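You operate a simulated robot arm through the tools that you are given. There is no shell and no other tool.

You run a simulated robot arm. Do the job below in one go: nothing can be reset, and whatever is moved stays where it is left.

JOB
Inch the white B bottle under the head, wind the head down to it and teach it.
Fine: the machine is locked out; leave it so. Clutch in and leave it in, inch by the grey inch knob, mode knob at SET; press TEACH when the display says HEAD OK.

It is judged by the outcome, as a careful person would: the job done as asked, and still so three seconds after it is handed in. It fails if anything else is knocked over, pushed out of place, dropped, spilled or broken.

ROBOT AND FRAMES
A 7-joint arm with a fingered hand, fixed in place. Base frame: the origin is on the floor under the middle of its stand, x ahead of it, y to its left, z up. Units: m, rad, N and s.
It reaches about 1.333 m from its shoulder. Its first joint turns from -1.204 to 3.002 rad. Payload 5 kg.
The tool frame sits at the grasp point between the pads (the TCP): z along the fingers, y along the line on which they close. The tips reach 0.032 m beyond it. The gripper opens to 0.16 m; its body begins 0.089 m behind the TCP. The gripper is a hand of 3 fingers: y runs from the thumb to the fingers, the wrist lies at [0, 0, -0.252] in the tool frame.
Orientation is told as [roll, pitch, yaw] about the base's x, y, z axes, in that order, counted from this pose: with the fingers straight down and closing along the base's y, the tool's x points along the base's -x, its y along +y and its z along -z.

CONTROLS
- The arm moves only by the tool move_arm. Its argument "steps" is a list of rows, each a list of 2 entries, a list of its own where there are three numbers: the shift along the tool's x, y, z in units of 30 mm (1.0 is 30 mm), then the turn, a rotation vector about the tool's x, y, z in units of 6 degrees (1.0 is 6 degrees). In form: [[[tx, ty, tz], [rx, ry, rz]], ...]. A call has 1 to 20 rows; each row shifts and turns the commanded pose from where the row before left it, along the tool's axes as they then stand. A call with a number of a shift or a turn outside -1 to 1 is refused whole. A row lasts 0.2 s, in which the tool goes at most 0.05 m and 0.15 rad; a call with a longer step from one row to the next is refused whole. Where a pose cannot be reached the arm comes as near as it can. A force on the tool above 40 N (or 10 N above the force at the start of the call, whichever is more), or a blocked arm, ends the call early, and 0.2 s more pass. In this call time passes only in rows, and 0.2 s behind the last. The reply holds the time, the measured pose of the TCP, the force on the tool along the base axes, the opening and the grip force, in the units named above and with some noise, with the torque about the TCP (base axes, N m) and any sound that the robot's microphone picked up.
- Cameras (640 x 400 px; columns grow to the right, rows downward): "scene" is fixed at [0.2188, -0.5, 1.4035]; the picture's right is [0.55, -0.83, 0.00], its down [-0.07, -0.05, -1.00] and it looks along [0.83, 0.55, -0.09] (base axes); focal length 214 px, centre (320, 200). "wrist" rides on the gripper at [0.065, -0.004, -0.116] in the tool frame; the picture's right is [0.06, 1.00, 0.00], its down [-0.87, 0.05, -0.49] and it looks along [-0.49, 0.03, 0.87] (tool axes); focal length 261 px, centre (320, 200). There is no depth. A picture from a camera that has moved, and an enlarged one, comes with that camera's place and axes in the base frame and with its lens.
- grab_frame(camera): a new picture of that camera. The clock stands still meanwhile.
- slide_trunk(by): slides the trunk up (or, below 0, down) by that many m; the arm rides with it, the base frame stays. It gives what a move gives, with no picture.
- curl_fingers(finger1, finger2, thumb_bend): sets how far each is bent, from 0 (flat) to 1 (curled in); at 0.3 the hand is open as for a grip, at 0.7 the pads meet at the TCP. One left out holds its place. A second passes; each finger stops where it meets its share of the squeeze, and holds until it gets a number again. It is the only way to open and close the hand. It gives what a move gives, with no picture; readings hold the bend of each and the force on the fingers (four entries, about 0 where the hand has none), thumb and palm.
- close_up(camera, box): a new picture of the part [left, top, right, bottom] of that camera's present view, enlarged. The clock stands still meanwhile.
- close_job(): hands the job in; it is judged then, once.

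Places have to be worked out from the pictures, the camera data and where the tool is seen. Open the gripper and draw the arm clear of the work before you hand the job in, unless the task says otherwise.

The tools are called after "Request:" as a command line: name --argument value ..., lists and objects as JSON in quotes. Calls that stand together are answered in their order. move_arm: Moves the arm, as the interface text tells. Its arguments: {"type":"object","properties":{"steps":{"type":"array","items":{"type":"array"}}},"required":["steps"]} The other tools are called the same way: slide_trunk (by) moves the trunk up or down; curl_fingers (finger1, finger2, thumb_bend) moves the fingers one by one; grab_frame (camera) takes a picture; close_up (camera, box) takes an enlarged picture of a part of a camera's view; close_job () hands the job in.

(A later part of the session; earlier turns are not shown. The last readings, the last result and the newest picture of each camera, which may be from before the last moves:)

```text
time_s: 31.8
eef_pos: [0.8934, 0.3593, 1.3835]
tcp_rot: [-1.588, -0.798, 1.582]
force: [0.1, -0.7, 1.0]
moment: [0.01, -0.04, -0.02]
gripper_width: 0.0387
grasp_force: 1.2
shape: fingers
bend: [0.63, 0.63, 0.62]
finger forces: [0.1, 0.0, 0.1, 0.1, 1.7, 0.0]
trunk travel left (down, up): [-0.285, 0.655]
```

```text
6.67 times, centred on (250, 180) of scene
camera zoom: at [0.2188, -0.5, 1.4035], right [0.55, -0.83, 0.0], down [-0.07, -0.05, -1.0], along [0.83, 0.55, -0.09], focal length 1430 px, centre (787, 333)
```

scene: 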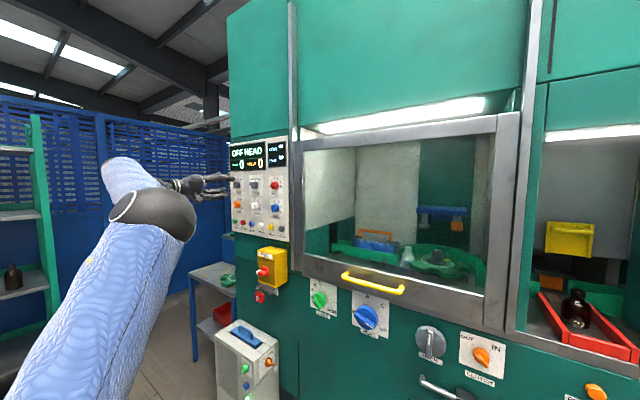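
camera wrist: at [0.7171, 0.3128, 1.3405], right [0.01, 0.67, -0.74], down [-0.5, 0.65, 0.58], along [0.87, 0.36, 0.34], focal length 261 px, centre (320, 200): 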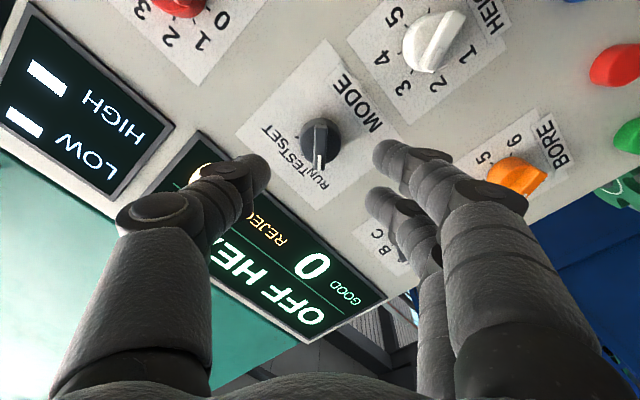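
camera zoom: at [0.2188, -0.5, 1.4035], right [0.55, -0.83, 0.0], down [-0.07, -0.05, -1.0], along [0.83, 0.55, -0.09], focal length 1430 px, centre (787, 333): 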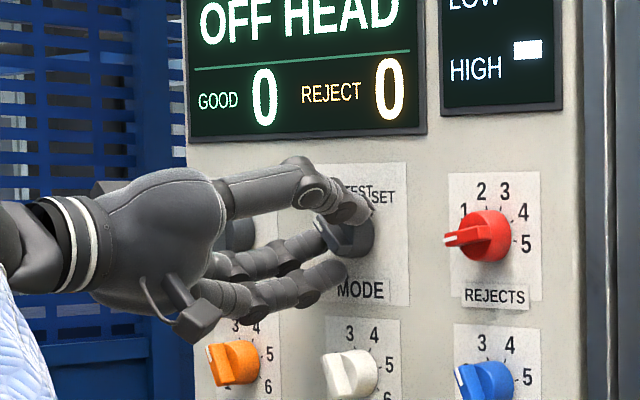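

The thumb has touched the knob's round body (width 0.0387, 1.7 N), so the tips reach past the bar to the cylinder, and gripping that firmly is the better hold. I'll open slightly, go 10 mm deeper short of the panel, then squeeze.

Request:
curl_fingers --finger1 0.59 --finger2 0.59 --thumb_bend 0.58

Request:
move_arm --steps '[[[0, 0, 0.17], [0, 0, 0]], [[0, 0, 0.17], [0, 0, 0]], [[0, 0, 0], [0, 0, 0]]]'

Request:
curl_fingers --finger1 0.7 --finger2 0.7 --thumb_bend 0.7

Request:
close_up --camera "wrist" --box '[220, 70, 420, 220]'

Request:
close_up --camera "scene" --box '[220, 150, 280, 210]'

```text
time_s: 32.8
eef_pos: [0.8925, 0.3598, 1.384]
tcp_rot: [-1.586, -0.799, 1.582]
force: [0.3, -1.2, -0.1]
moment: [0.02, -0.01, 0.0]
gripper_width: 0.0545
grasp_force: 0.1
shape: fingers
bend: [0.59, 0.59, 0.57]
finger forces: [0.1, 0.0, 0.0, 0.0, 0.1, 0.0]
trunk travel left (down, up): [-0.285, 0.655]
```

```text
time_s: 33.5
eef_pos: [0.9, 0.3612, 1.3851]
tcp_rot: [-1.59, -0.797, 1.583]
force: [-20.3, -1.9, -5.6]
moment: [-0.02, 0.45, -0.05]
gripper_width: 0.0547
grasp_force: 10.3
shape: fingers
bend: [0.6, 0.59, 0.57]
finger forces: [9.6, 5.0, 0.0, 0.0, 5.9, 0.0]
trunk travel left (down, up): [-0.285, 0.655]
```

```text
time_s: 34.5
eef_pos: [0.9029, 0.3587, 1.3853]
tcp_rot: [-1.589, -0.798, 1.582]
force: [-1.6, 3.8, 6.9]
moment: [-0.02, -0.14, 0.1]
gripper_width: 0.0335
grasp_force: 12.9
shape: fingers
bend: [0.66, 0.66, 0.66]
finger forces: [4.6, 7.9, 0.0, 0.0, 13.9, 0.0]
trunk travel left (down, up): [-0.285, 0.655]
```

```text
2.67 times, centred on (320, 145) of wrist
camera zoom: at [0.788, 0.3118, 1.3408], right [0.01, 0.67, -0.74], down [-0.5, 0.65, 0.58], along [0.87, 0.36, 0.34], focal length 695 px, centre (320, 347)
```

zoom: 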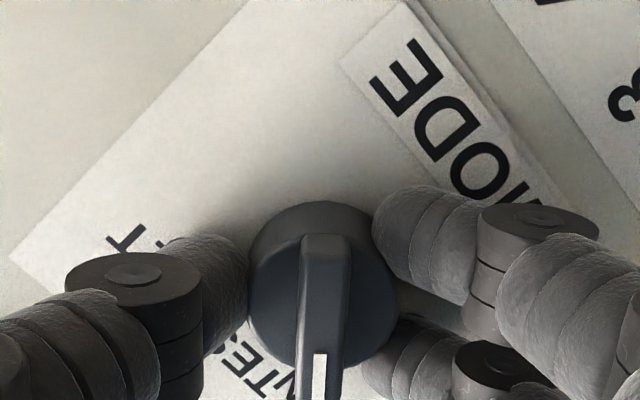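

```text
6.67 times, centred on (250, 180) of scene
camera zoom: at [0.2188, -0.5, 1.4035], right [0.55, -0.83, 0.0], down [-0.07, -0.05, -1.0], along [0.83, 0.55, -0.09], focal length 1430 px, centre (787, 333)
```

zoom: 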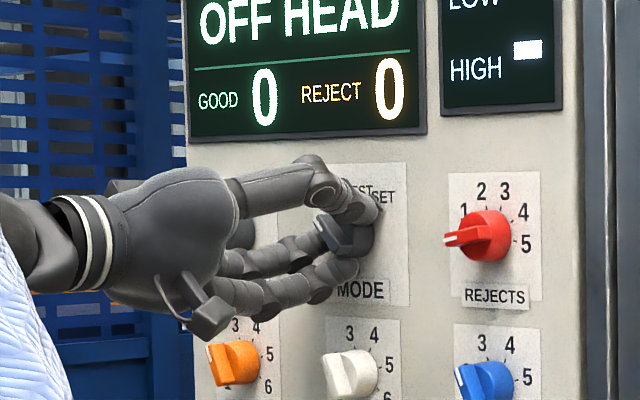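

The knob is now held by all three digits (about 13 N) and the push on the panel has relaxed. I'll start turning clockwise 18° and check that the knob follows.

Request:
move_arm --steps '[[[0, 0, -0.05], [0, 0, 1]], [[0, 0, 0], [0, 0, 1]], [[0, 0, 0], [0, 0, 1]], [[0, 0, 0], [0, 0, 0]]]'

Request:
close_up --camera "scene" --box '[220, 150, 280, 210]'

Request:
close_up --camera "wrist" --box '[220, 70, 420, 220]'

```text
time_s: 35.5
eef_pos: [0.9011, 0.3603, 1.3837]
tcp_rot: [-1.597, -1.114, 1.593]
force: [4.1, 4.2, 8.6]
moment: [0.0, -0.24, 0.1]
gripper_width: 0.0323
grasp_force: 11.7
shape: fingers
bend: [0.66, 0.65, 0.66]
finger forces: [4.3, 9.3, 0.1, 0.0, 10.1, 0.0]
trunk travel left (down, up): [-0.285, 0.655]
```

```text
6.67 times, centred on (250, 180) of scene
camera zoom: at [0.2188, -0.5, 1.4035], right [0.55, -0.83, 0.0], down [-0.07, -0.05, -1.0], along [0.83, 0.55, -0.09], focal length 1430 px, centre (787, 333)
```

zoom: 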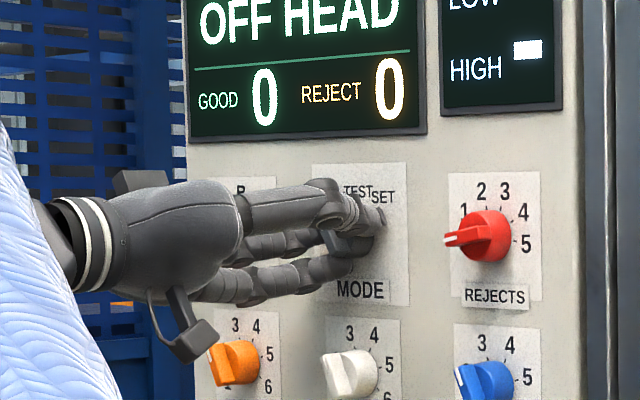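

```text
2.67 times, centred on (320, 145) of wrist
camera zoom: at [0.7873, 0.3272, 1.3268], right [0.01, 0.87, -0.5], down [-0.5, 0.43, 0.75], along [0.87, 0.24, 0.44], focal length 695 px, centre (320, 347)
```

zoom: 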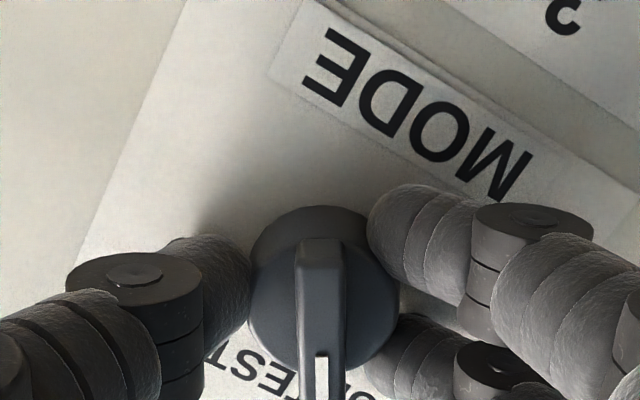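

The knob turns with the hand and the bar stays aligned. I'll continue another 36°.

Request:
move_arm --steps '[[[0, 0, 0], [0, 0, 1]], [[0, 0, 0], [0, 0, 1]], [[0, 0, 0], [0, 0, 1]], [[0, 0, 0], [0, 0, 1]], [[0, 0, 0], [0, 0, 1]], [[0, 0, 0], [0, 0, 1]], [[0, 0, 0], [0, 0, 0]]]'

Request:
close_up --camera "wrist" --box '[220, 70, 420, 220]'

```text
time_s: 37.1
eef_pos: [0.9013, 0.3595, 1.3836]
tcp_rot: [1.637, -1.4, -1.637]
force: [2.9, 1.5, 2.6]
moment: [-0.02, -0.04, 0.06]
gripper_width: 0.032
grasp_force: 12.7
shape: fingers
bend: [0.66, 0.65, 0.66]
finger forces: [7.5, 8.1, 0.1, 0.0, 10.1, 0.0]
trunk travel left (down, up): [-0.285, 0.655]
```

```text
2.67 times, centred on (320, 145) of wrist
camera zoom: at [0.7874, 0.3667, 1.3182], right [0.0, 0.99, 0.11], down [-0.5, -0.09, 0.86], along [0.87, -0.06, 0.5], focal length 695 px, centre (320, 347)
```

zoom: 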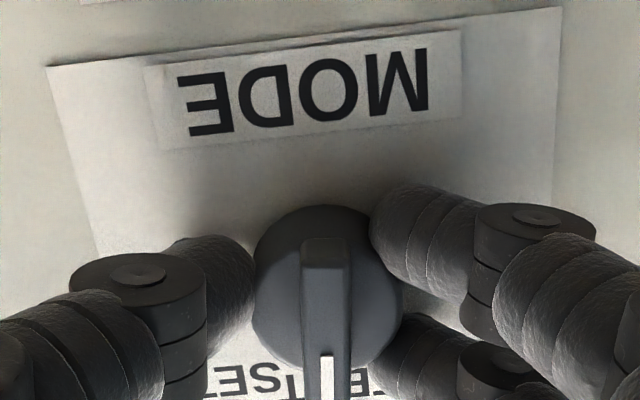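

The pointer is now at about +10°, just past TEST, and still follows. I'll turn the remaining 35° to SET.

Request:
move_arm --steps '[[[0, 0, 0], [0, 0, 1]], [[0, 0, 0], [0, 0, 1]], [[0, 0, 0], [0, 0, 1]], [[0, 0, 0], [0, 0, 1]], [[0, 0, 0], [0, 0, 1]], [[0, 0, 0], [0, 0, 0.85]], [[0, 0, 0], [0, 0, 0]]]'

Request:
close_up --camera "wrist" --box '[220, 70, 420, 220]'

Request:
close_up --camera "scene" --box '[220, 130, 300, 210]'

```text
time_s: 38.8
eef_pos: [0.9023, 0.36, 1.3834]
tcp_rot: [1.586, -0.786, -1.583]
force: [-0.5, 1.8, -2.4]
moment: [0.03, 0.11, 0.07]
gripper_width: 0.0321
grasp_force: 14.4
shape: fingers
bend: [0.66, 0.65, 0.66]
finger forces: [8.2, 7.2, 0.1, 0.1, 12.6, 0.0]
trunk travel left (down, up): [-0.285, 0.655]
```

```text
2.67 times, centred on (320, 145) of wrist
camera zoom: at [0.7875, 0.4038, 1.334], right [-0.01, 0.75, 0.66], down [-0.5, -0.57, 0.65], along [0.87, -0.33, 0.38], focal length 695 px, centre (320, 347)
```

zoom: 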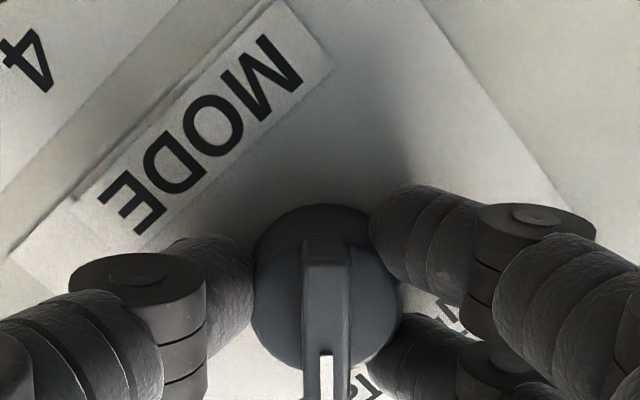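

```text
5.00 times, centred on (260, 170) of scene
camera zoom: at [0.2188, -0.5, 1.4035], right [0.55, -0.83, 0.0], down [-0.07, -0.05, -1.0], along [0.83, 0.55, -0.09], focal length 1072 px, centre (620, 350)
```

zoom: 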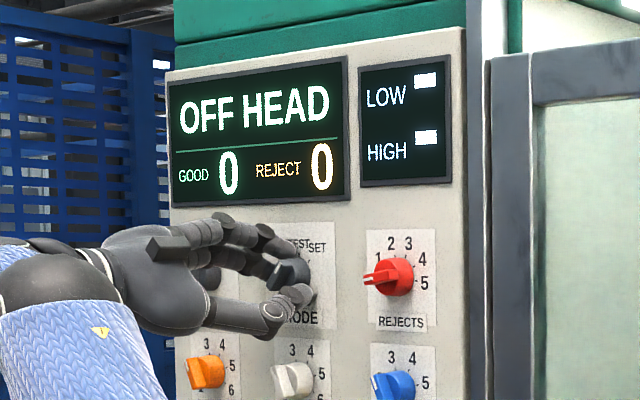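

The hand has turned to about +45°. I'll open the fingers enough to clear the knob, back straight out, and check the pointer is at SET.

Request:
curl_fingers --finger1 0.57 --finger2 0.57 --thumb_bend 0.57

Request:
move_arm --steps '[[[0, 0, -0.5], [0, 0, 0]], [[0, 0, -0.8], [0, 0, 0]], [[0, 0, -1], [0, 0, 0]], [[0, 0, -1], [0, 0, 0]], [[0, 0, 0], [0, 0, 0]]]'

Request:
close_up --camera "scene" --box '[220, 130, 300, 210]'

Request:
close_up --camera "wrist" --box '[240, 70, 400, 180]'

```text
time_s: 39.8
eef_pos: [0.8998, 0.3588, 1.3848]
tcp_rot: [1.589, -0.787, -1.586]
force: [-13.9, -0.2, 2.4]
moment: [-0.05, 0.36, -0.38]
gripper_width: 0.0594
grasp_force: 6.9
shape: fingers
bend: [0.56, 0.56, 0.57]
finger forces: [0.0, 0.1, 0.0, 0.1, 13.8, 0.0]
trunk travel left (down, up): [-0.285, 0.655]
```

```text
time_s: 41.0
eef_pos: [0.8032, 0.3596, 1.382]
tcp_rot: [1.587, -0.788, -1.583]
force: [-0.3, 0.1, -0.2]
moment: [-0.01, -0.01, -0.03]
gripper_width: 0.0627
grasp_force: 0.0
shape: fingers
bend: [0.56, 0.56, 0.56]
finger forces: [0.1, 0.0, 0.1, 0.0, 0.0, 0.1]
trunk travel left (down, up): [-0.285, 0.655]
```

```text
5.00 times, centred on (260, 170) of scene
camera zoom: at [0.2188, -0.5, 1.4035], right [0.55, -0.83, 0.0], down [-0.07, -0.05, -1.0], along [0.83, 0.55, -0.09], focal length 1072 px, centre (620, 350)
```

zoom: 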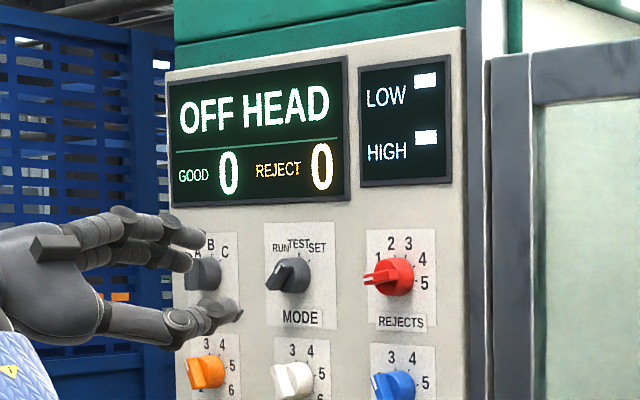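

```text
3.64 times, centred on (320, 125) of wrist
camera zoom: at [0.6892, 0.403, 1.3334], right [-0.01, 0.75, 0.66], down [-0.5, -0.57, 0.65], along [0.87, -0.33, 0.38], focal length 948 px, centre (320, 473)
```

zoom: 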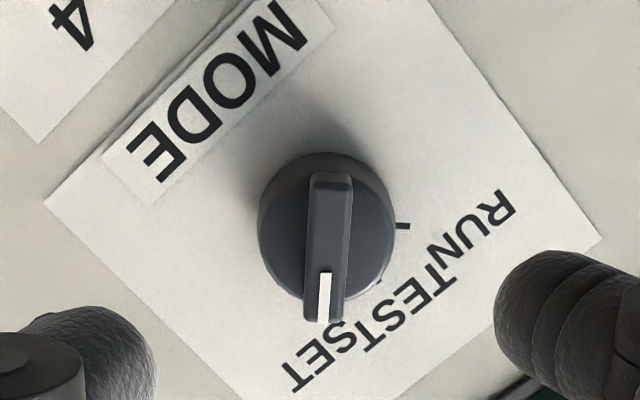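

MODE now points at SET. Next is the clutch, so I'll back the hand away and roll it back to level before travelling right and down.

Request:
move_arm --steps '[[[0, 0, -1], [0, 0, -1]], [[0, 0, -1], [0, 0, -1]], [[0, 0, -0.7], [0, 0, -1]], [[0, 0, 0], [0, 0, -1]], [[0, 0, 0], [0, 0, -1]], [[0, 0, 0], [0, 0, -1]], [[0, 0, 0], [0, 0, -1]], [[0, 0, 0], [0, 0, -0.5]], [[0, 0, 0], [0, 0, 0]]]'

Request:
grab_frame --camera "wrist"

Request:
grab_frame --camera "scene"

```text
time_s: 43.0
eef_pos: [0.7222, 0.359, 1.3812]
tcp_rot: [-2.854, -1.558, 2.854]
force: [-0.1, -0.7, -0.9]
moment: [0.04, 0.0, -0.02]
gripper_width: 0.0624
grasp_force: 0.0
shape: fingers
bend: [0.56, 0.56, 0.56]
finger forces: [0.1, 0.0, 0.0, 0.1, 0.1, 0.0]
trunk travel left (down, up): [-0.285, 0.655]
```

```text
taken
camera wrist: at [0.6078, 0.356, 1.3163], right [0.0, 1.0, -0.07], down [-0.5, 0.06, 0.86], along [0.87, 0.03, 0.5], focal length 261 px, centre (320, 200)
```

wrist: 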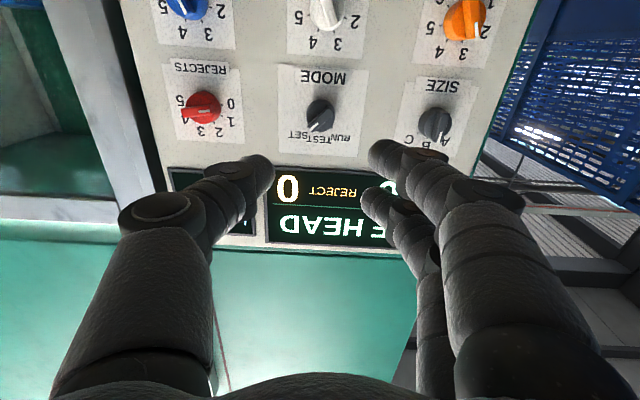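

```text
taken
```

scene: 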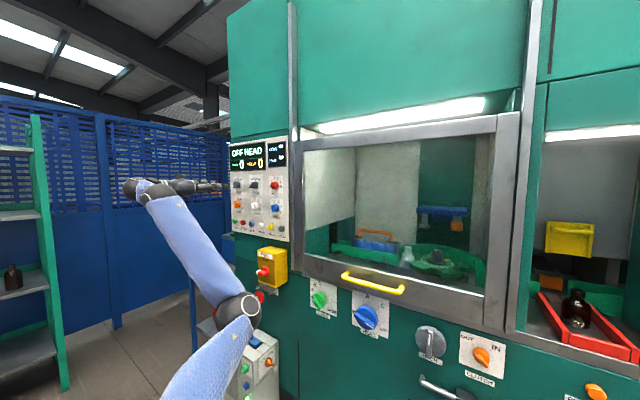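

MODE is confirmed at SET and the arm is clear. I'll travel right toward the lower knobs, staying at x = 0.72 and dropping gradually.

Request:
move_arm --steps '[[[0, -1, 0], [0, 0, 0]], [[0, -1, 0], [0, 0, 0]], [[0, -1, 0], [0, 0, 0]], [[0, -1, 0], [0, 0, 0]], [[0, -1, 0], [0, 0, 0]], [[0, -1, 0], [0, 0, 0]], [[0, -1, 0], [0, 0, 0]], [[0, -1, 0], [0, 0, 0]], [[0.5, -1, 0], [0, 0, 0]], [[0.5, -1, 0], [0, 0, 0]], [[0.5, -1, 0], [0, 0, 0]], [[0.5, -1, 0], [0, 0, 0]], [[0.5, -1, 0], [0, 0, 0]], [[0.5, -1, 0], [0, 0, 0]], [[0, 0, 0], [0, 0, 0]]]'

Request:
grab_frame --camera "scene"

Request:
grab_frame --camera "wrist"

```text
time_s: 46.1
eef_pos: [0.7203, -0.0625, 1.2925]
tcp_rot: [-2.94, -1.558, 2.939]
force: [0.4, 0.3, 0.5]
moment: [0.01, 0.01, 0.04]
gripper_width: 0.0622
grasp_force: 0.0
shape: fingers
bend: [0.56, 0.56, 0.56]
finger forces: [0.0, 0.0, 0.1, 0.0, 0.0, 0.1]
trunk travel left (down, up): [-0.285, 0.655]
```

```text
taken
```

scene: 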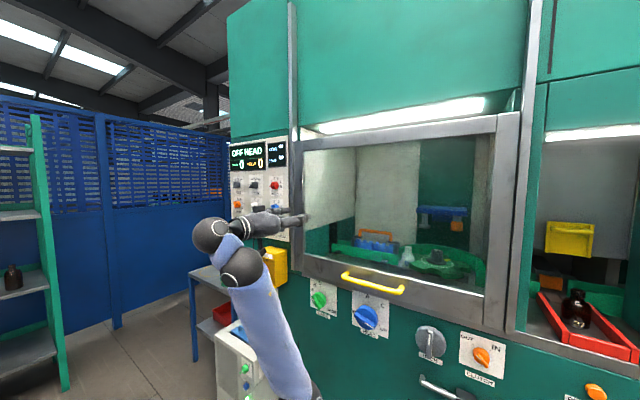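

```text
taken
camera wrist: at [0.606, -0.0658, 1.2281], right [0.0, 1.0, -0.06], down [-0.5, 0.06, 0.86], along [0.87, 0.03, 0.5], focal length 261 px, centre (320, 200)
```

wrist: 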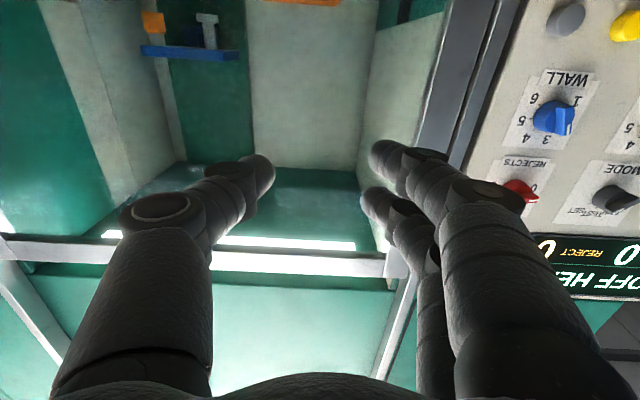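

The hand is at (0.72, -0.06, 1.29) and moving freely. I'll continue right to y of about -0.57.

Request:
move_arm --steps '[[[0.2, -1, 0], [0, 0, 0]], [[0.2, -1, 0], [0, 0, 0]], [[0.2, -1, 0], [0, 0, 0]], [[0.2, -1, 0], [0, 0, 0]], [[0.2, -1, 0], [0, 0, 0]], [[0.2, -1, 0], [0, 0, 0]], [[0.2, -1, 0], [0, 0, 0]], [[0.2, -1, 0], [0, 0, 0]], [[0.2, -1, 0], [0, 0, 0]], [[0.2, -1, 0], [0, 0, 0]], [[0.2, -1, 0], [0, 0, 0]], [[0.2, -1, 0], [0, 0, 0]], [[0.2, -1, 0], [0, 0, 0]], [[0.2, -1, 0], [0, 0, 0]], [[0.2, -1, 0], [0, 0, 0]], [[0.2, -1, 0], [0, 0, 0]], [[0, -0.8, 0], [0, 0, 0]], [[0, 0, 0], [0, 0, 0]]]'

Request:
grab_frame --camera "scene"

Request:
grab_frame --camera "wrist"

```text
time_s: 50.0
eef_pos: [0.722, -0.5664, 1.1977]
tcp_rot: [-2.917, -1.557, 2.913]
force: [-0.1, 0.7, -0.5]
moment: [0.03, 0.02, -0.01]
gripper_width: 0.0625
grasp_force: 0.0
shape: fingers
bend: [0.56, 0.56, 0.56]
finger forces: [0.0, 0.0, 0.0, 0.0, 0.1, 0.1]
trunk travel left (down, up): [-0.285, 0.655]
```

```text
taken
```

scene: 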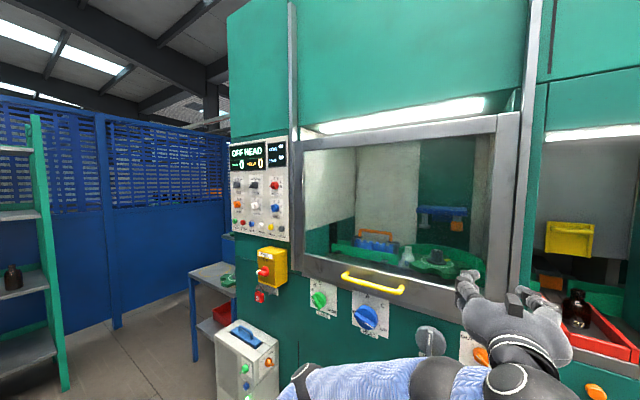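

```text
taken
camera wrist: at [0.6082, -0.5698, 1.1325], right [0.0, 1.0, -0.06], down [-0.5, 0.06, 0.86], along [0.87, 0.03, 0.5], focal length 261 px, centre (320, 200)
```

wrist: 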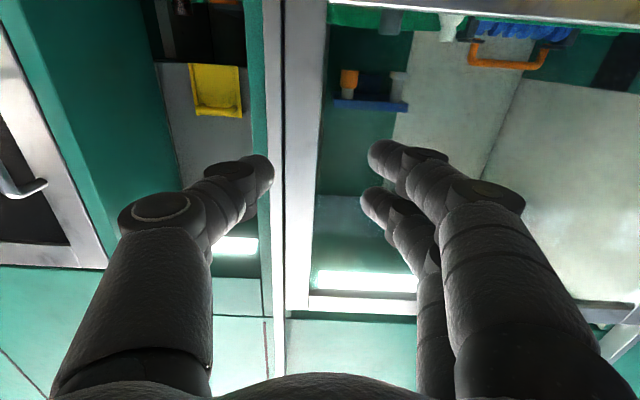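

The hand is in line with the clutch in y. I'll lower the trunk 0.28 m, which brings it to about z = 0.92.

Request:
slide_trunk --by -0.28

Request:
grab_frame --camera "wrist"

Request:
grab_frame --camera "scene"

```text
time_s: 52.8
eef_pos: [0.7234, -0.5662, 0.9179]
tcp_rot: [-2.932, -1.557, 2.931]
force: [0.0, 0.8, -0.4]
moment: [0.01, -0.01, 0.01]
gripper_width: 0.0626
grasp_force: 0.0
shape: fingers
bend: [0.56, 0.56, 0.56]
finger forces: [0.1, 0.0, 0.0, 0.0, 0.0, 0.1]
trunk travel left (down, up): [-0.005, 0.935]
```

```text
taken
camera wrist: at [0.6081, -0.5694, 0.8528], right [0.0, 1.0, -0.06], down [-0.5, 0.06, 0.86], along [0.87, 0.03, 0.5], focal length 261 px, centre (320, 200)
```

wrist: 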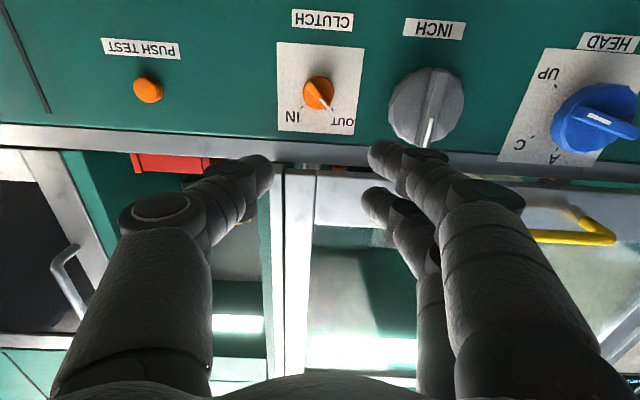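

```text
taken
```

scene: 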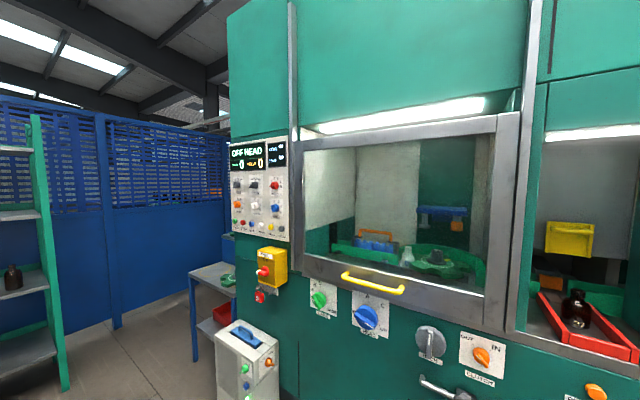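

The clutch is straight ahead of the hand. I'll zoom in on the clutch for its angle and place, and check the HEAD knob from here too.

Request:
close_up --camera "wrist" --box '[260, 40, 380, 140]'

Request:
close_up --camera "wrist" --box '[380, 30, 640, 170]'

```text
4.00 times, centred on (320, 90) of wrist
camera zoom: at [0.6081, -0.5694, 0.8528], right [0.0, 1.0, -0.06], down [-0.5, 0.06, 0.86], along [0.87, 0.03, 0.5], focal length 1043 px, centre (320, 640)
```

zoom: 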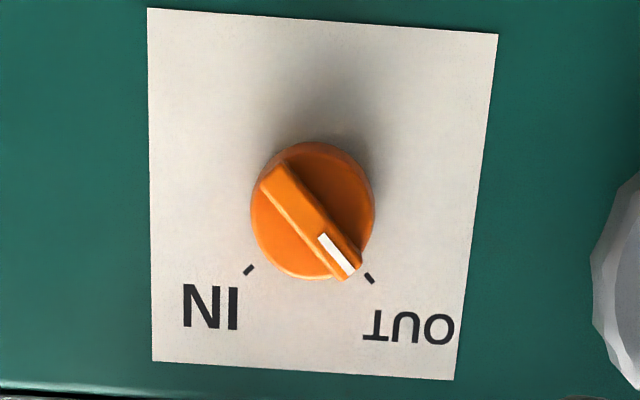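

```text
2.46 times, centred on (510, 100) of wrist
camera zoom: at [0.6081, -0.5694, 0.8528], right [0.0, 1.0, -0.06], down [-0.5, 0.06, 0.86], along [0.87, 0.03, 0.5], focal length 642 px, centre (-148, 446)
```

zoom: 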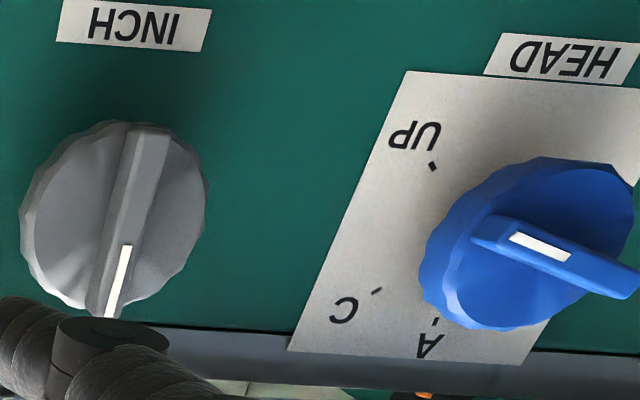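

Clutch: axis at about y -0.569, z 0.897, pointer at OUT (-43°), IN at +45°, and about the same size as MODE. I'll align the hand with its bar at -43° and approach to x = 0.83.

Request:
move_arm --steps '[[[0.7, -0.1, 0], [0, 0.13, 0]], [[0, 0, 0], [0, 0, -1]], [[0, 0, 0.5], [0, 0, -1]], [[0, 0, 0.5], [0, 0, -1]], [[0, 0, 0.5], [0, 0, -1]], [[0, 0, 0.5], [0, 0, -1]], [[0, 0, 0.5], [0, 0, -1]], [[0, 0, 0.5], [0, 0, -1]], [[0, 0, 0.5], [0, 0, -0.2]], [[0, 0, 0], [0, 0, 0]]]'

Request:
grab_frame --camera "wrist"

Request:
close_up --camera "wrist" --box '[240, 90, 400, 200]'

Request:
close_up --camera "scene" --box '[400, 290, 540, 400]'

```text
time_s: 55.0
eef_pos: [0.8272, -0.5701, 0.8967]
tcp_rot: [-1.568, -0.815, 1.569]
force: [0.9, 0.0, -0.4]
moment: [-0.05, -0.04, -0.01]
gripper_width: 0.0623
grasp_force: 0.0
shape: fingers
bend: [0.56, 0.56, 0.56]
finger forces: [0.1, 0.1, 0.0, 0.0, 0.0, 0.0]
trunk travel left (down, up): [-0.005, 0.935]
```

```text
taken
camera wrist: at [0.712, -0.6157, 0.8533], right [0.0, 0.68, -0.73], down [-0.49, 0.64, 0.6], along [0.87, 0.36, 0.33], focal length 261 px, centre (320, 200)
```

wrist: 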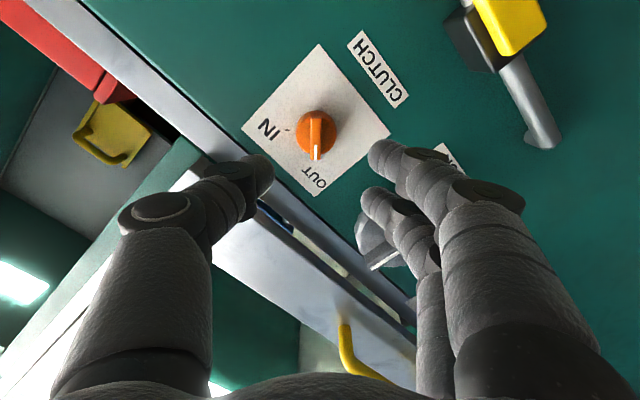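

```text
3.64 times, centred on (320, 145) of wrist
camera zoom: at [0.712, -0.6157, 0.8533], right [0.0, 0.68, -0.73], down [-0.49, 0.64, 0.6], along [0.87, 0.36, 0.33], focal length 948 px, centre (320, 400)
```

zoom: 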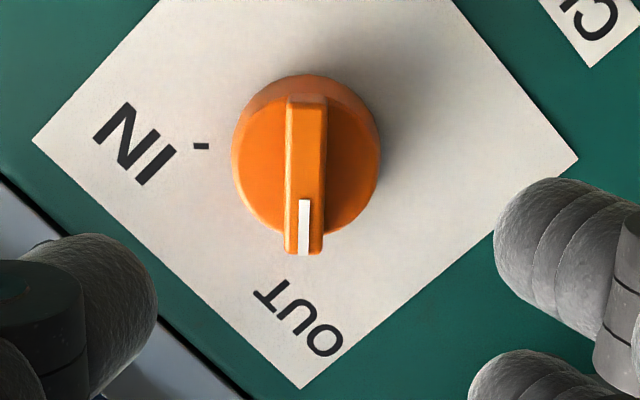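

```text
3.64 times, centred on (470, 345) of scene
camera zoom: at [0.2188, -0.5, 1.4035], right [0.55, -0.83, 0.0], down [-0.07, -0.05, -1.0], along [0.83, 0.55, -0.09], focal length 780 px, centre (-226, -327)
```

zoom: 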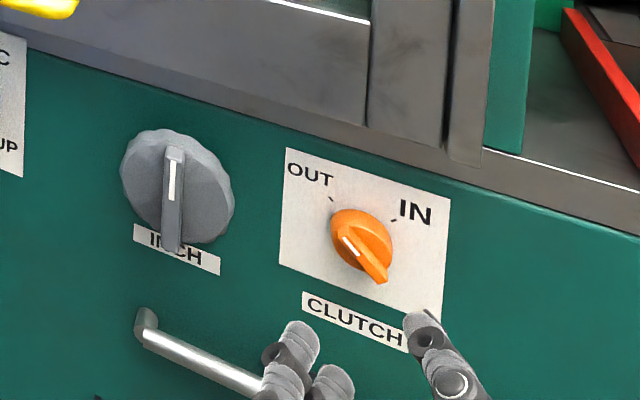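

Alignment is good apart from about 3.5 mm along the closing line. I'll correct that and go in 60 mm.

Request:
move_arm --steps '[[[0.03, -0.12, 0.5], [0, 0, 0]], [[0, 0, 0.6], [0, 0, 0]], [[0, 0, 0.6], [0, 0, 0]], [[0, 0, 0.3], [0, 0, 0]], [[0, 0, 0], [0, 0, 0]]]'

Request:
close_up --camera "wrist" --box '[220, 70, 420, 220]'

Request:
close_up --camera "scene" --box '[400, 290, 540, 400]'

```text
time_s: 56.2
eef_pos: [0.8892, -0.572, 0.8986]
tcp_rot: [-1.565, -0.815, 1.567]
force: [-0.5, -0.3, 0.2]
moment: [0.0, 0.0, 0.01]
gripper_width: 0.0626
grasp_force: 0.1
shape: fingers
bend: [0.56, 0.56, 0.56]
finger forces: [0.0, 0.0, 0.0, 0.0, 0.1, 0.1]
trunk travel left (down, up): [-0.005, 0.935]
```

```text
2.67 times, centred on (320, 145) of wrist
camera zoom: at [0.7723, -0.6186, 0.8552], right [0.0, 0.68, -0.73], down [-0.49, 0.64, 0.6], along [0.87, 0.36, 0.33], focal length 695 px, centre (320, 347)
```

zoom: 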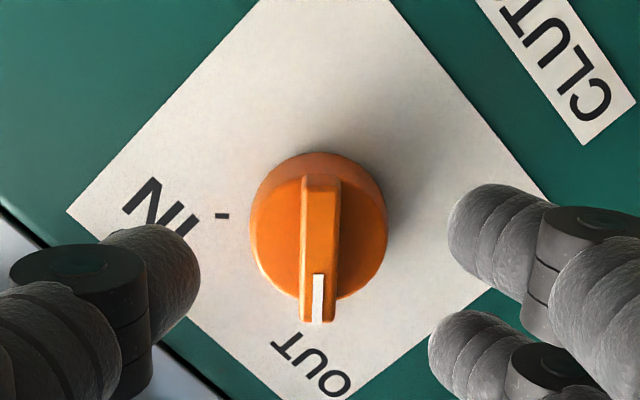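

```text
3.64 times, centred on (470, 345) of scene
camera zoom: at [0.2188, -0.5, 1.4035], right [0.55, -0.83, 0.0], down [-0.07, -0.05, -1.0], along [0.83, 0.55, -0.09], focal length 780 px, centre (-226, -327)
```

zoom: 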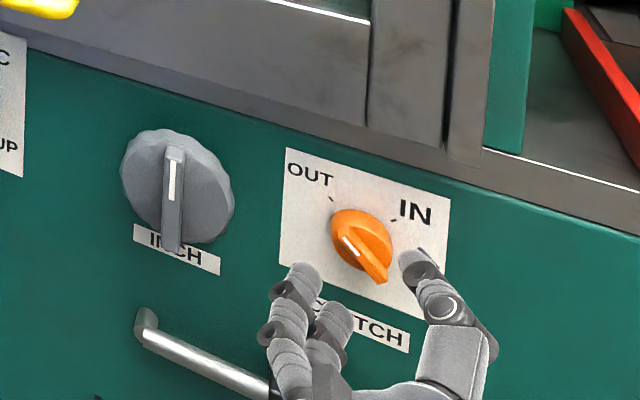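

The bar front is at about x = 0.940 and well centred. I'll go in 30 mm more to the same depth that worked on MODE, then squeeze.

Request:
move_arm --steps '[[[0, 0, 0.4], [0, 0, 0]], [[0, 0, 0.3], [0, 0, 0]], [[0, 0, 0.3], [0, 0, 0]], [[0, 0, 0], [0, 0, 0]]]'

Request:
curl_fingers --finger1 0.7 --finger2 0.7 --thumb_bend 0.7

Request:
close_up --camera "wrist" --box '[220, 70, 420, 220]'

Request:
close_up --camera "scene" --box '[400, 290, 540, 400]'

```text
time_s: 57.2
eef_pos: [0.9179, -0.5728, 0.8976]
tcp_rot: [-1.567, -0.815, 1.566]
force: [0.3, 1.6, -0.5]
moment: [0.01, -0.03, 0.01]
gripper_width: 0.0625
grasp_force: 0.1
shape: fingers
bend: [0.56, 0.56, 0.56]
finger forces: [0.1, 0.1, 0.0, 0.1, 0.0, 0.1]
trunk travel left (down, up): [-0.005, 0.935]
```

```text
time_s: 58.2
eef_pos: [0.9182, -0.5723, 0.8973]
tcp_rot: [-1.567, -0.814, 1.565]
force: [-8.6, 3.4, -4.5]
moment: [-0.06, 0.11, 0.14]
gripper_width: 0.0196
grasp_force: 11.6
shape: fingers
bend: [0.67, 0.66, 0.69]
finger forces: [4.9, 7.9, 0.0, 0.1, 11.2, 0.1]
trunk travel left (down, up): [-0.005, 0.935]
```

```text
2.67 times, centred on (320, 145) of wrist
camera zoom: at [0.8018, -0.6196, 0.8551], right [0.0, 0.68, -0.73], down [-0.49, 0.64, 0.6], along [0.87, 0.36, 0.33], focal length 695 px, centre (320, 347)
```

zoom: 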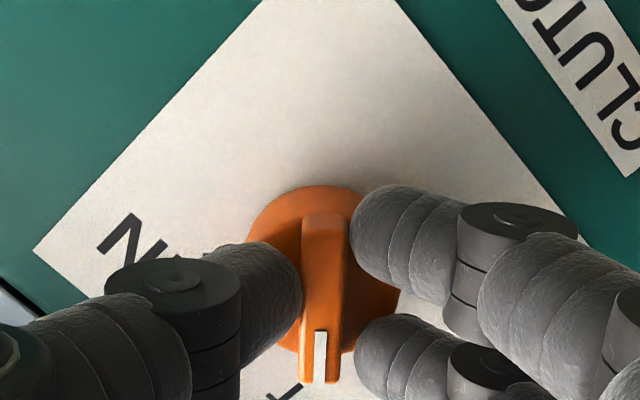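

```text
3.64 times, centred on (470, 345) of scene
camera zoom: at [0.2188, -0.5, 1.4035], right [0.55, -0.83, 0.0], down [-0.07, -0.05, -1.0], along [0.83, 0.55, -0.09], focal length 780 px, centre (-226, -327)
```

zoom: 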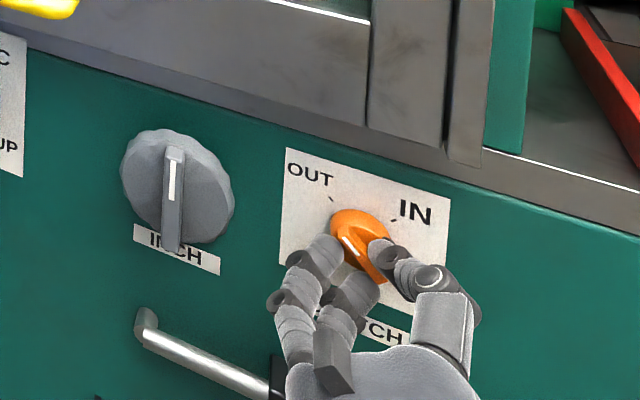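

Here the digits have closed on the bar itself, thumb on one side and both fingers on the other, which is a positive hold. I'll turn clockwise 24° and check.

Request:
move_arm --steps '[[[0, 0, 0], [0, 0, 1]], [[0, 0, 0], [0, 0, 1]], [[0, 0, 0], [0, 0, 1]], [[0, 0, 0], [0, 0, 1]], [[0, 0, 0], [0, 0, 0]]]'

Request:
close_up --camera "wrist" --box '[220, 70, 420, 220]'

Request:
close_up --camera "scene" --box '[400, 290, 540, 400]'

```text
time_s: 59.4
eef_pos: [0.9178, -0.574, 0.897]
tcp_rot: [-1.564, -1.233, 1.562]
force: [-18.4, 7.1, -11.4]
moment: [-0.09, 0.37, 0.41]
gripper_width: 0.0205
grasp_force: 15.2
shape: fingers
bend: [0.67, 0.67, 0.7]
finger forces: [8.4, 14.0, 0.1, 0.0, 8.2, 0.0]
trunk travel left (down, up): [-0.005, 0.935]
```

```text
2.67 times, centred on (320, 145) of wrist
camera zoom: at [0.8022, -0.5975, 0.8394], right [0.0, 0.92, -0.39], down [-0.49, 0.34, 0.8], along [0.87, 0.19, 0.45], focal length 695 px, centre (320, 347)
```

zoom: 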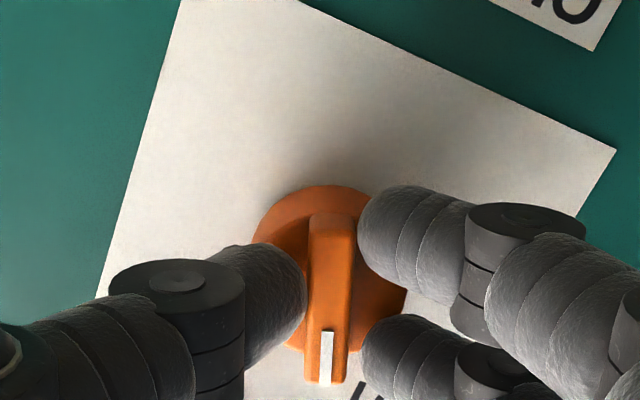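

```text
3.64 times, centred on (470, 345) of scene
camera zoom: at [0.2188, -0.5, 1.4035], right [0.55, -0.83, 0.0], down [-0.07, -0.05, -1.0], along [0.83, 0.55, -0.09], focal length 780 px, centre (-226, -327)
```

zoom: 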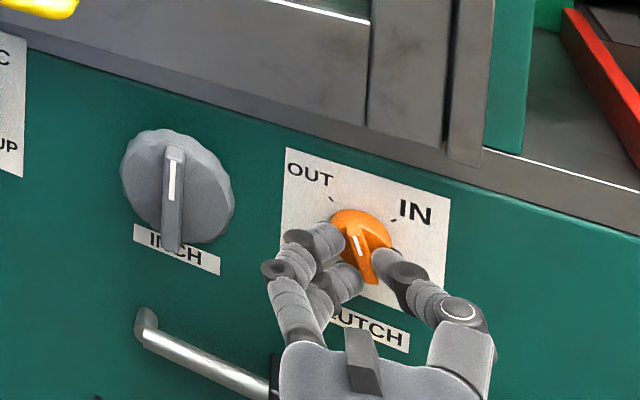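

The clutch knob is following, with a small sideways load because the hand axis sits about 1.5 mm off the knob axis. I'll ease that out and keep turning 30°.

Request:
move_arm --steps '[[[0, 0.05, -0.03], [0, 0, 1]], [[0, 0, 0], [0, 0, 1]], [[0, 0, 0], [0, 0, 1]], [[0, 0, 0], [0, 0, 1]], [[0, 0, 0], [0, 0, 1]], [[0, 0, 0], [0, 0, 0]]]'

Request:
close_up --camera "wrist" --box '[220, 70, 420, 220]'

Request:
close_up --camera "scene" --box '[400, 290, 540, 400]'

```text
time_s: 60.8
eef_pos: [0.9173, -0.5714, 0.8984]
tcp_rot: [1.559, -1.384, -1.561]
force: [-3.6, 6.5, -3.0]
moment: [-0.02, 0.08, 0.22]
gripper_width: 0.021
grasp_force: 8.3
shape: fingers
bend: [0.67, 0.67, 0.69]
finger forces: [6.3, 5.8, 0.0, 0.0, 4.5, 0.0]
trunk travel left (down, up): [-0.005, 0.935]
```

```text
2.67 times, centred on (320, 145) of wrist
camera zoom: at [0.8017, -0.5615, 0.8349], right [0.0, 0.99, 0.12], down [-0.49, -0.11, 0.87], along [0.87, -0.06, 0.49], focal length 695 px, centre (320, 347)
```

zoom: 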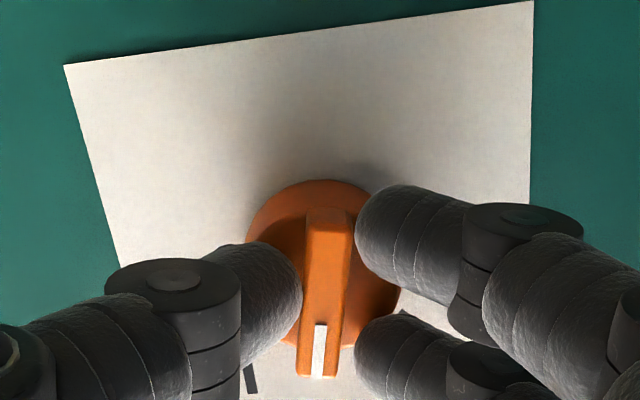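

```text
3.64 times, centred on (470, 345) of scene
camera zoom: at [0.2188, -0.5, 1.4035], right [0.55, -0.83, 0.0], down [-0.07, -0.05, -1.0], along [0.83, 0.55, -0.09], focal length 780 px, centre (-226, -327)
```

zoom: 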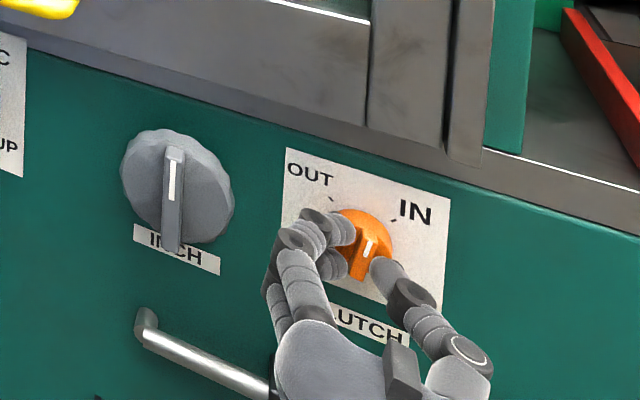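

The clutch pointer is just past vertical and the load is low. I'll turn another 36°.

Request:
move_arm --steps '[[[0, 0, 0], [0, 0, 1]], [[0, 0, 0], [0, 0, 1]], [[0, 0, 0], [0, 0, 1]], [[0, 0, 0], [0, 0, 1]], [[0, 0, 0], [0, 0, 1]], [[0, 0, 0], [0, 0, 1]], [[0, 0, 0], [0, 0, 0]]]'

Request:
close_up --camera "wrist" --box '[220, 70, 420, 220]'

Request:
close_up --camera "scene" --box '[400, 290, 540, 400]'

```text
time_s: 62.4
eef_pos: [0.9186, -0.5699, 0.8984]
tcp_rot: [1.568, -0.756, -1.571]
force: [-4.7, 10.1, 1.1]
moment: [-0.17, -0.06, 0.4]
gripper_width: 0.0213
grasp_force: 9.2
shape: fingers
bend: [0.67, 0.66, 0.69]
finger forces: [8.1, 6.3, 0.0, 0.0, 3.5, 0.0]
trunk travel left (down, up): [-0.005, 0.935]
```

```text
2.67 times, centred on (320, 145) of wrist
camera zoom: at [0.8018, -0.5245, 0.8522], right [0.0, 0.73, 0.68], down [-0.49, -0.59, 0.64], along [0.87, -0.34, 0.36], focal length 695 px, centre (320, 347)
```

zoom: 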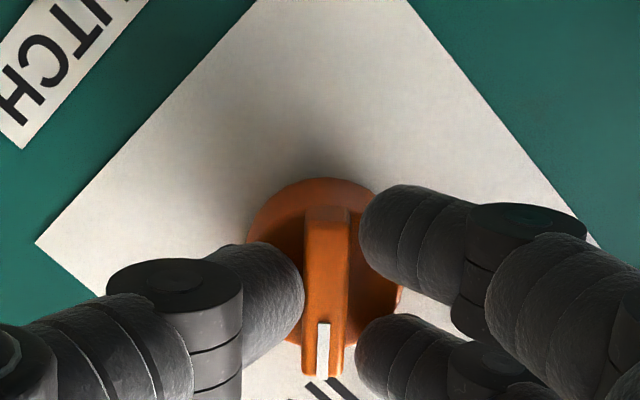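

```text
3.64 times, centred on (470, 345) of scene
camera zoom: at [0.2188, -0.5, 1.4035], right [0.55, -0.83, 0.0], down [-0.07, -0.05, -1.0], along [0.83, 0.55, -0.09], focal length 780 px, centre (-226, -327)
```

zoom: 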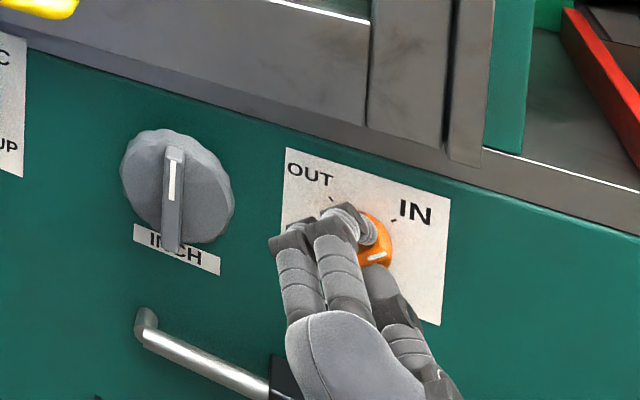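

The hand is now at about +47°, matching IN. I'll open the fingers, back off, and check where the pointer rests.

Request:
curl_fingers --finger1 0.57 --finger2 0.57 --thumb_bend 0.57

Request:
move_arm --steps '[[[0, 0, -0.5], [0, 0, 0]], [[0, 0, -1], [0, 0, 0]], [[0, 0, -1], [0, 0, 0]], [[0, 0, 0], [0, 0, 0]]]'

Request:
close_up --camera "wrist" --box '[240, 70, 400, 180]'

Request:
grab_frame --camera "scene"

```text
time_s: 63.4
eef_pos: [0.9167, -0.5715, 0.8968]
tcp_rot: [1.567, -0.758, -1.571]
force: [-0.3, 0.9, -1.1]
moment: [-0.03, 0.01, 0.02]
gripper_width: 0.0623
grasp_force: 0.1
shape: fingers
bend: [0.56, 0.56, 0.56]
finger forces: [0.0, 0.1, 0.1, 0.1, 0.0, 0.0]
trunk travel left (down, up): [-0.005, 0.935]
```

```text
time_s: 64.4
eef_pos: [0.8435, -0.5735, 0.898]
tcp_rot: [1.567, -0.757, -1.57]
force: [-0.3, 0.0, 0.1]
moment: [0.01, 0.0, 0.03]
gripper_width: 0.0626
grasp_force: 0.1
shape: fingers
bend: [0.56, 0.56, 0.56]
finger forces: [0.0, 0.0, 0.0, 0.0, 0.1, 0.0]
trunk travel left (down, up): [-0.005, 0.935]
```

```text
3.64 times, centred on (320, 125) of wrist
camera zoom: at [0.7276, -0.5275, 0.8518], right [0.0, 0.73, 0.68], down [-0.49, -0.59, 0.64], along [0.87, -0.34, 0.36], focal length 948 px, centre (320, 473)
```

zoom: 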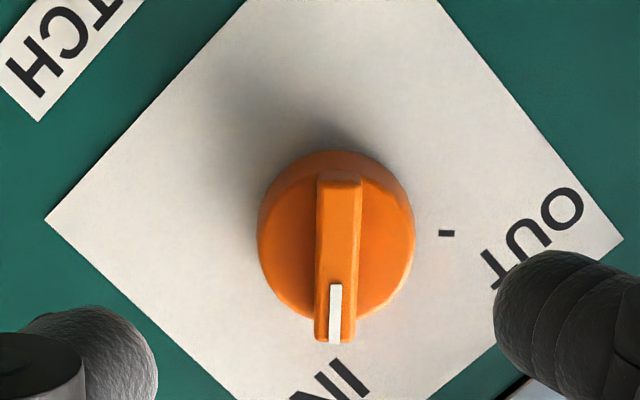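

```text
taken
```

scene: 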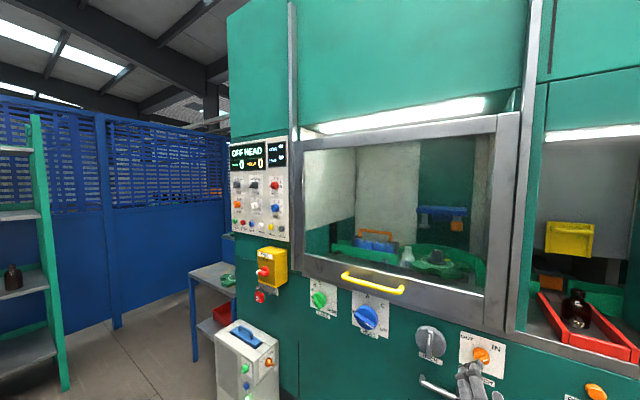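

The clutch now points at IN. Next is the INCH knob near (y -0.437, z 0.907), with its bar vertical. I'll back off, roll the hand level and shift in front of it.

Request:
move_arm --steps '[[[0, 0, -1], [0, 0, -1]], [[0, 0, -0.5], [0, 0, -1]], [[0, 0, 0], [0, 0, -1]], [[0, 0, 0], [0, 0, -1]], [[0, 0, 0], [0, 0, -1]], [[0, 0, 0], [0, 0, -1]], [[0, 0, 0], [0, 0, -1]], [[0, 0, 0], [0, 0, -0.8]], [[-0.1, 1, 0], [0, 0, 0]], [[-0.1, 1, 0], [0, 0, 0]], [[-0.1, 1, 0], [0, 0, 0]], [[0, 1, 0], [0, 0, 0]], [[0, 0.55, 0], [0, 0, 0]], [[0, 0, 0], [0, 0, 0]]]'

Request:
grab_frame --camera "wrist"

Request:
close_up --camera "wrist" --box '[220, 60, 420, 200]'

```text
time_s: 67.4
eef_pos: [0.7973, -0.4338, 0.9057]
tcp_rot: [-0.845, -1.567, 0.843]
force: [0.4, 1.0, 0.2]
moment: [0.05, 0.0, -0.01]
gripper_width: 0.0625
grasp_force: 0.1
shape: fingers
bend: [0.56, 0.56, 0.56]
finger forces: [0.0, 0.0, 0.0, 0.0, 0.0, 0.0]
trunk travel left (down, up): [-0.005, 0.935]
```

```text
taken
camera wrist: at [0.6809, -0.4374, 0.8425], right [0.0, 1.0, -0.06], down [-0.49, 0.06, 0.87], along [0.87, 0.03, 0.49], focal length 261 px, centre (320, 200)
```

wrist: 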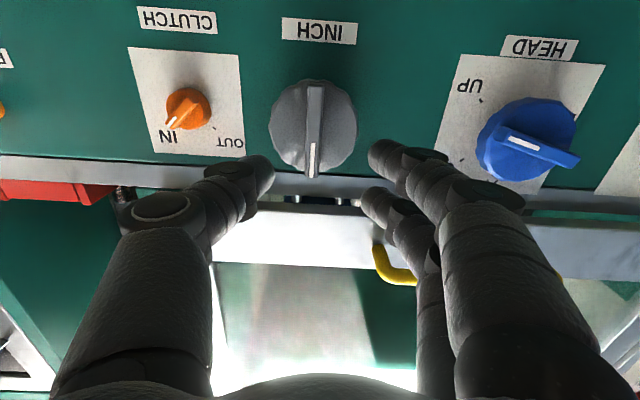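

```text
2.86 times, centred on (320, 130) of wrist
camera zoom: at [0.6809, -0.4374, 0.8425], right [0.0, 1.0, -0.06], down [-0.49, 0.06, 0.87], along [0.87, 0.03, 0.49], focal length 745 px, centre (320, 400)
```

zoom: 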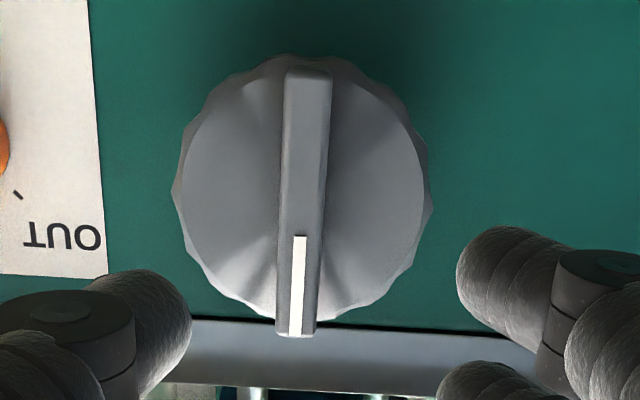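

INCH: axis at about y -0.4385, z 0.904, its bar exactly vertical, 14 mm wide and 80 mm long. I'll fine-centre and approach to x = 0.865.

Request:
move_arm --steps '[[[0.06, -0.157, 0.5], [0, 0, 0]], [[0, 0, 0.6], [0, 0, 0]], [[0, 0, 0.6], [0, 0, 0]], [[0, 0, 0.5], [0, 0, 0]], [[0, 0, 0], [0, 0, 0]]]'

Request:
close_up --camera "wrist" --box '[200, 60, 440, 240]'

Request:
close_up --camera "scene" --box '[380, 300, 500, 400]'

```text
time_s: 68.6
eef_pos: [0.8632, -0.4409, 0.9058]
tcp_rot: [-0.705, -1.567, 0.703]
force: [-0.1, -0.2, -0.1]
moment: [0.01, -0.01, 0.01]
gripper_width: 0.0624
grasp_force: 0.0
shape: fingers
bend: [0.56, 0.56, 0.56]
finger forces: [0.0, 0.0, 0.0, 0.1, 0.0, 0.0]
trunk travel left (down, up): [-0.005, 0.935]
```

```text
2.22 times, centred on (320, 150) of wrist
camera zoom: at [0.7487, -0.4441, 0.8415], right [0.0, 1.0, -0.06], down [-0.49, 0.06, 0.87], along [0.87, 0.03, 0.49], focal length 579 px, centre (320, 311)
```

zoom: 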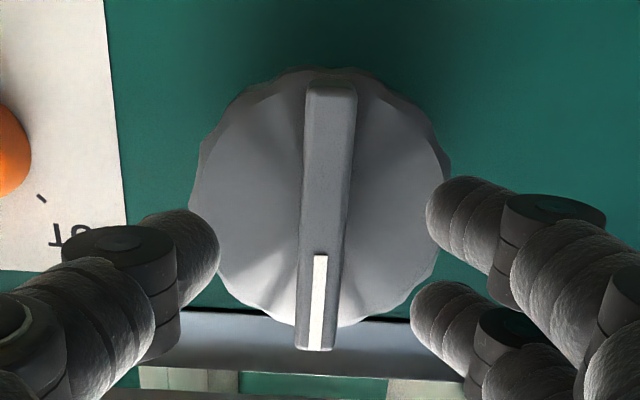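

```text
4.00 times, centred on (440, 350) of scene
camera zoom: at [0.2188, -0.5, 1.4035], right [0.55, -0.83, 0.0], down [-0.07, -0.05, -1.0], along [0.83, 0.55, -0.09], focal length 858 px, centre (-160, -400)
```

zoom: 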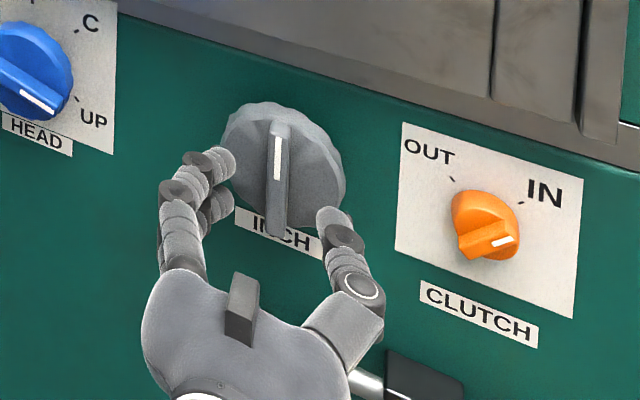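

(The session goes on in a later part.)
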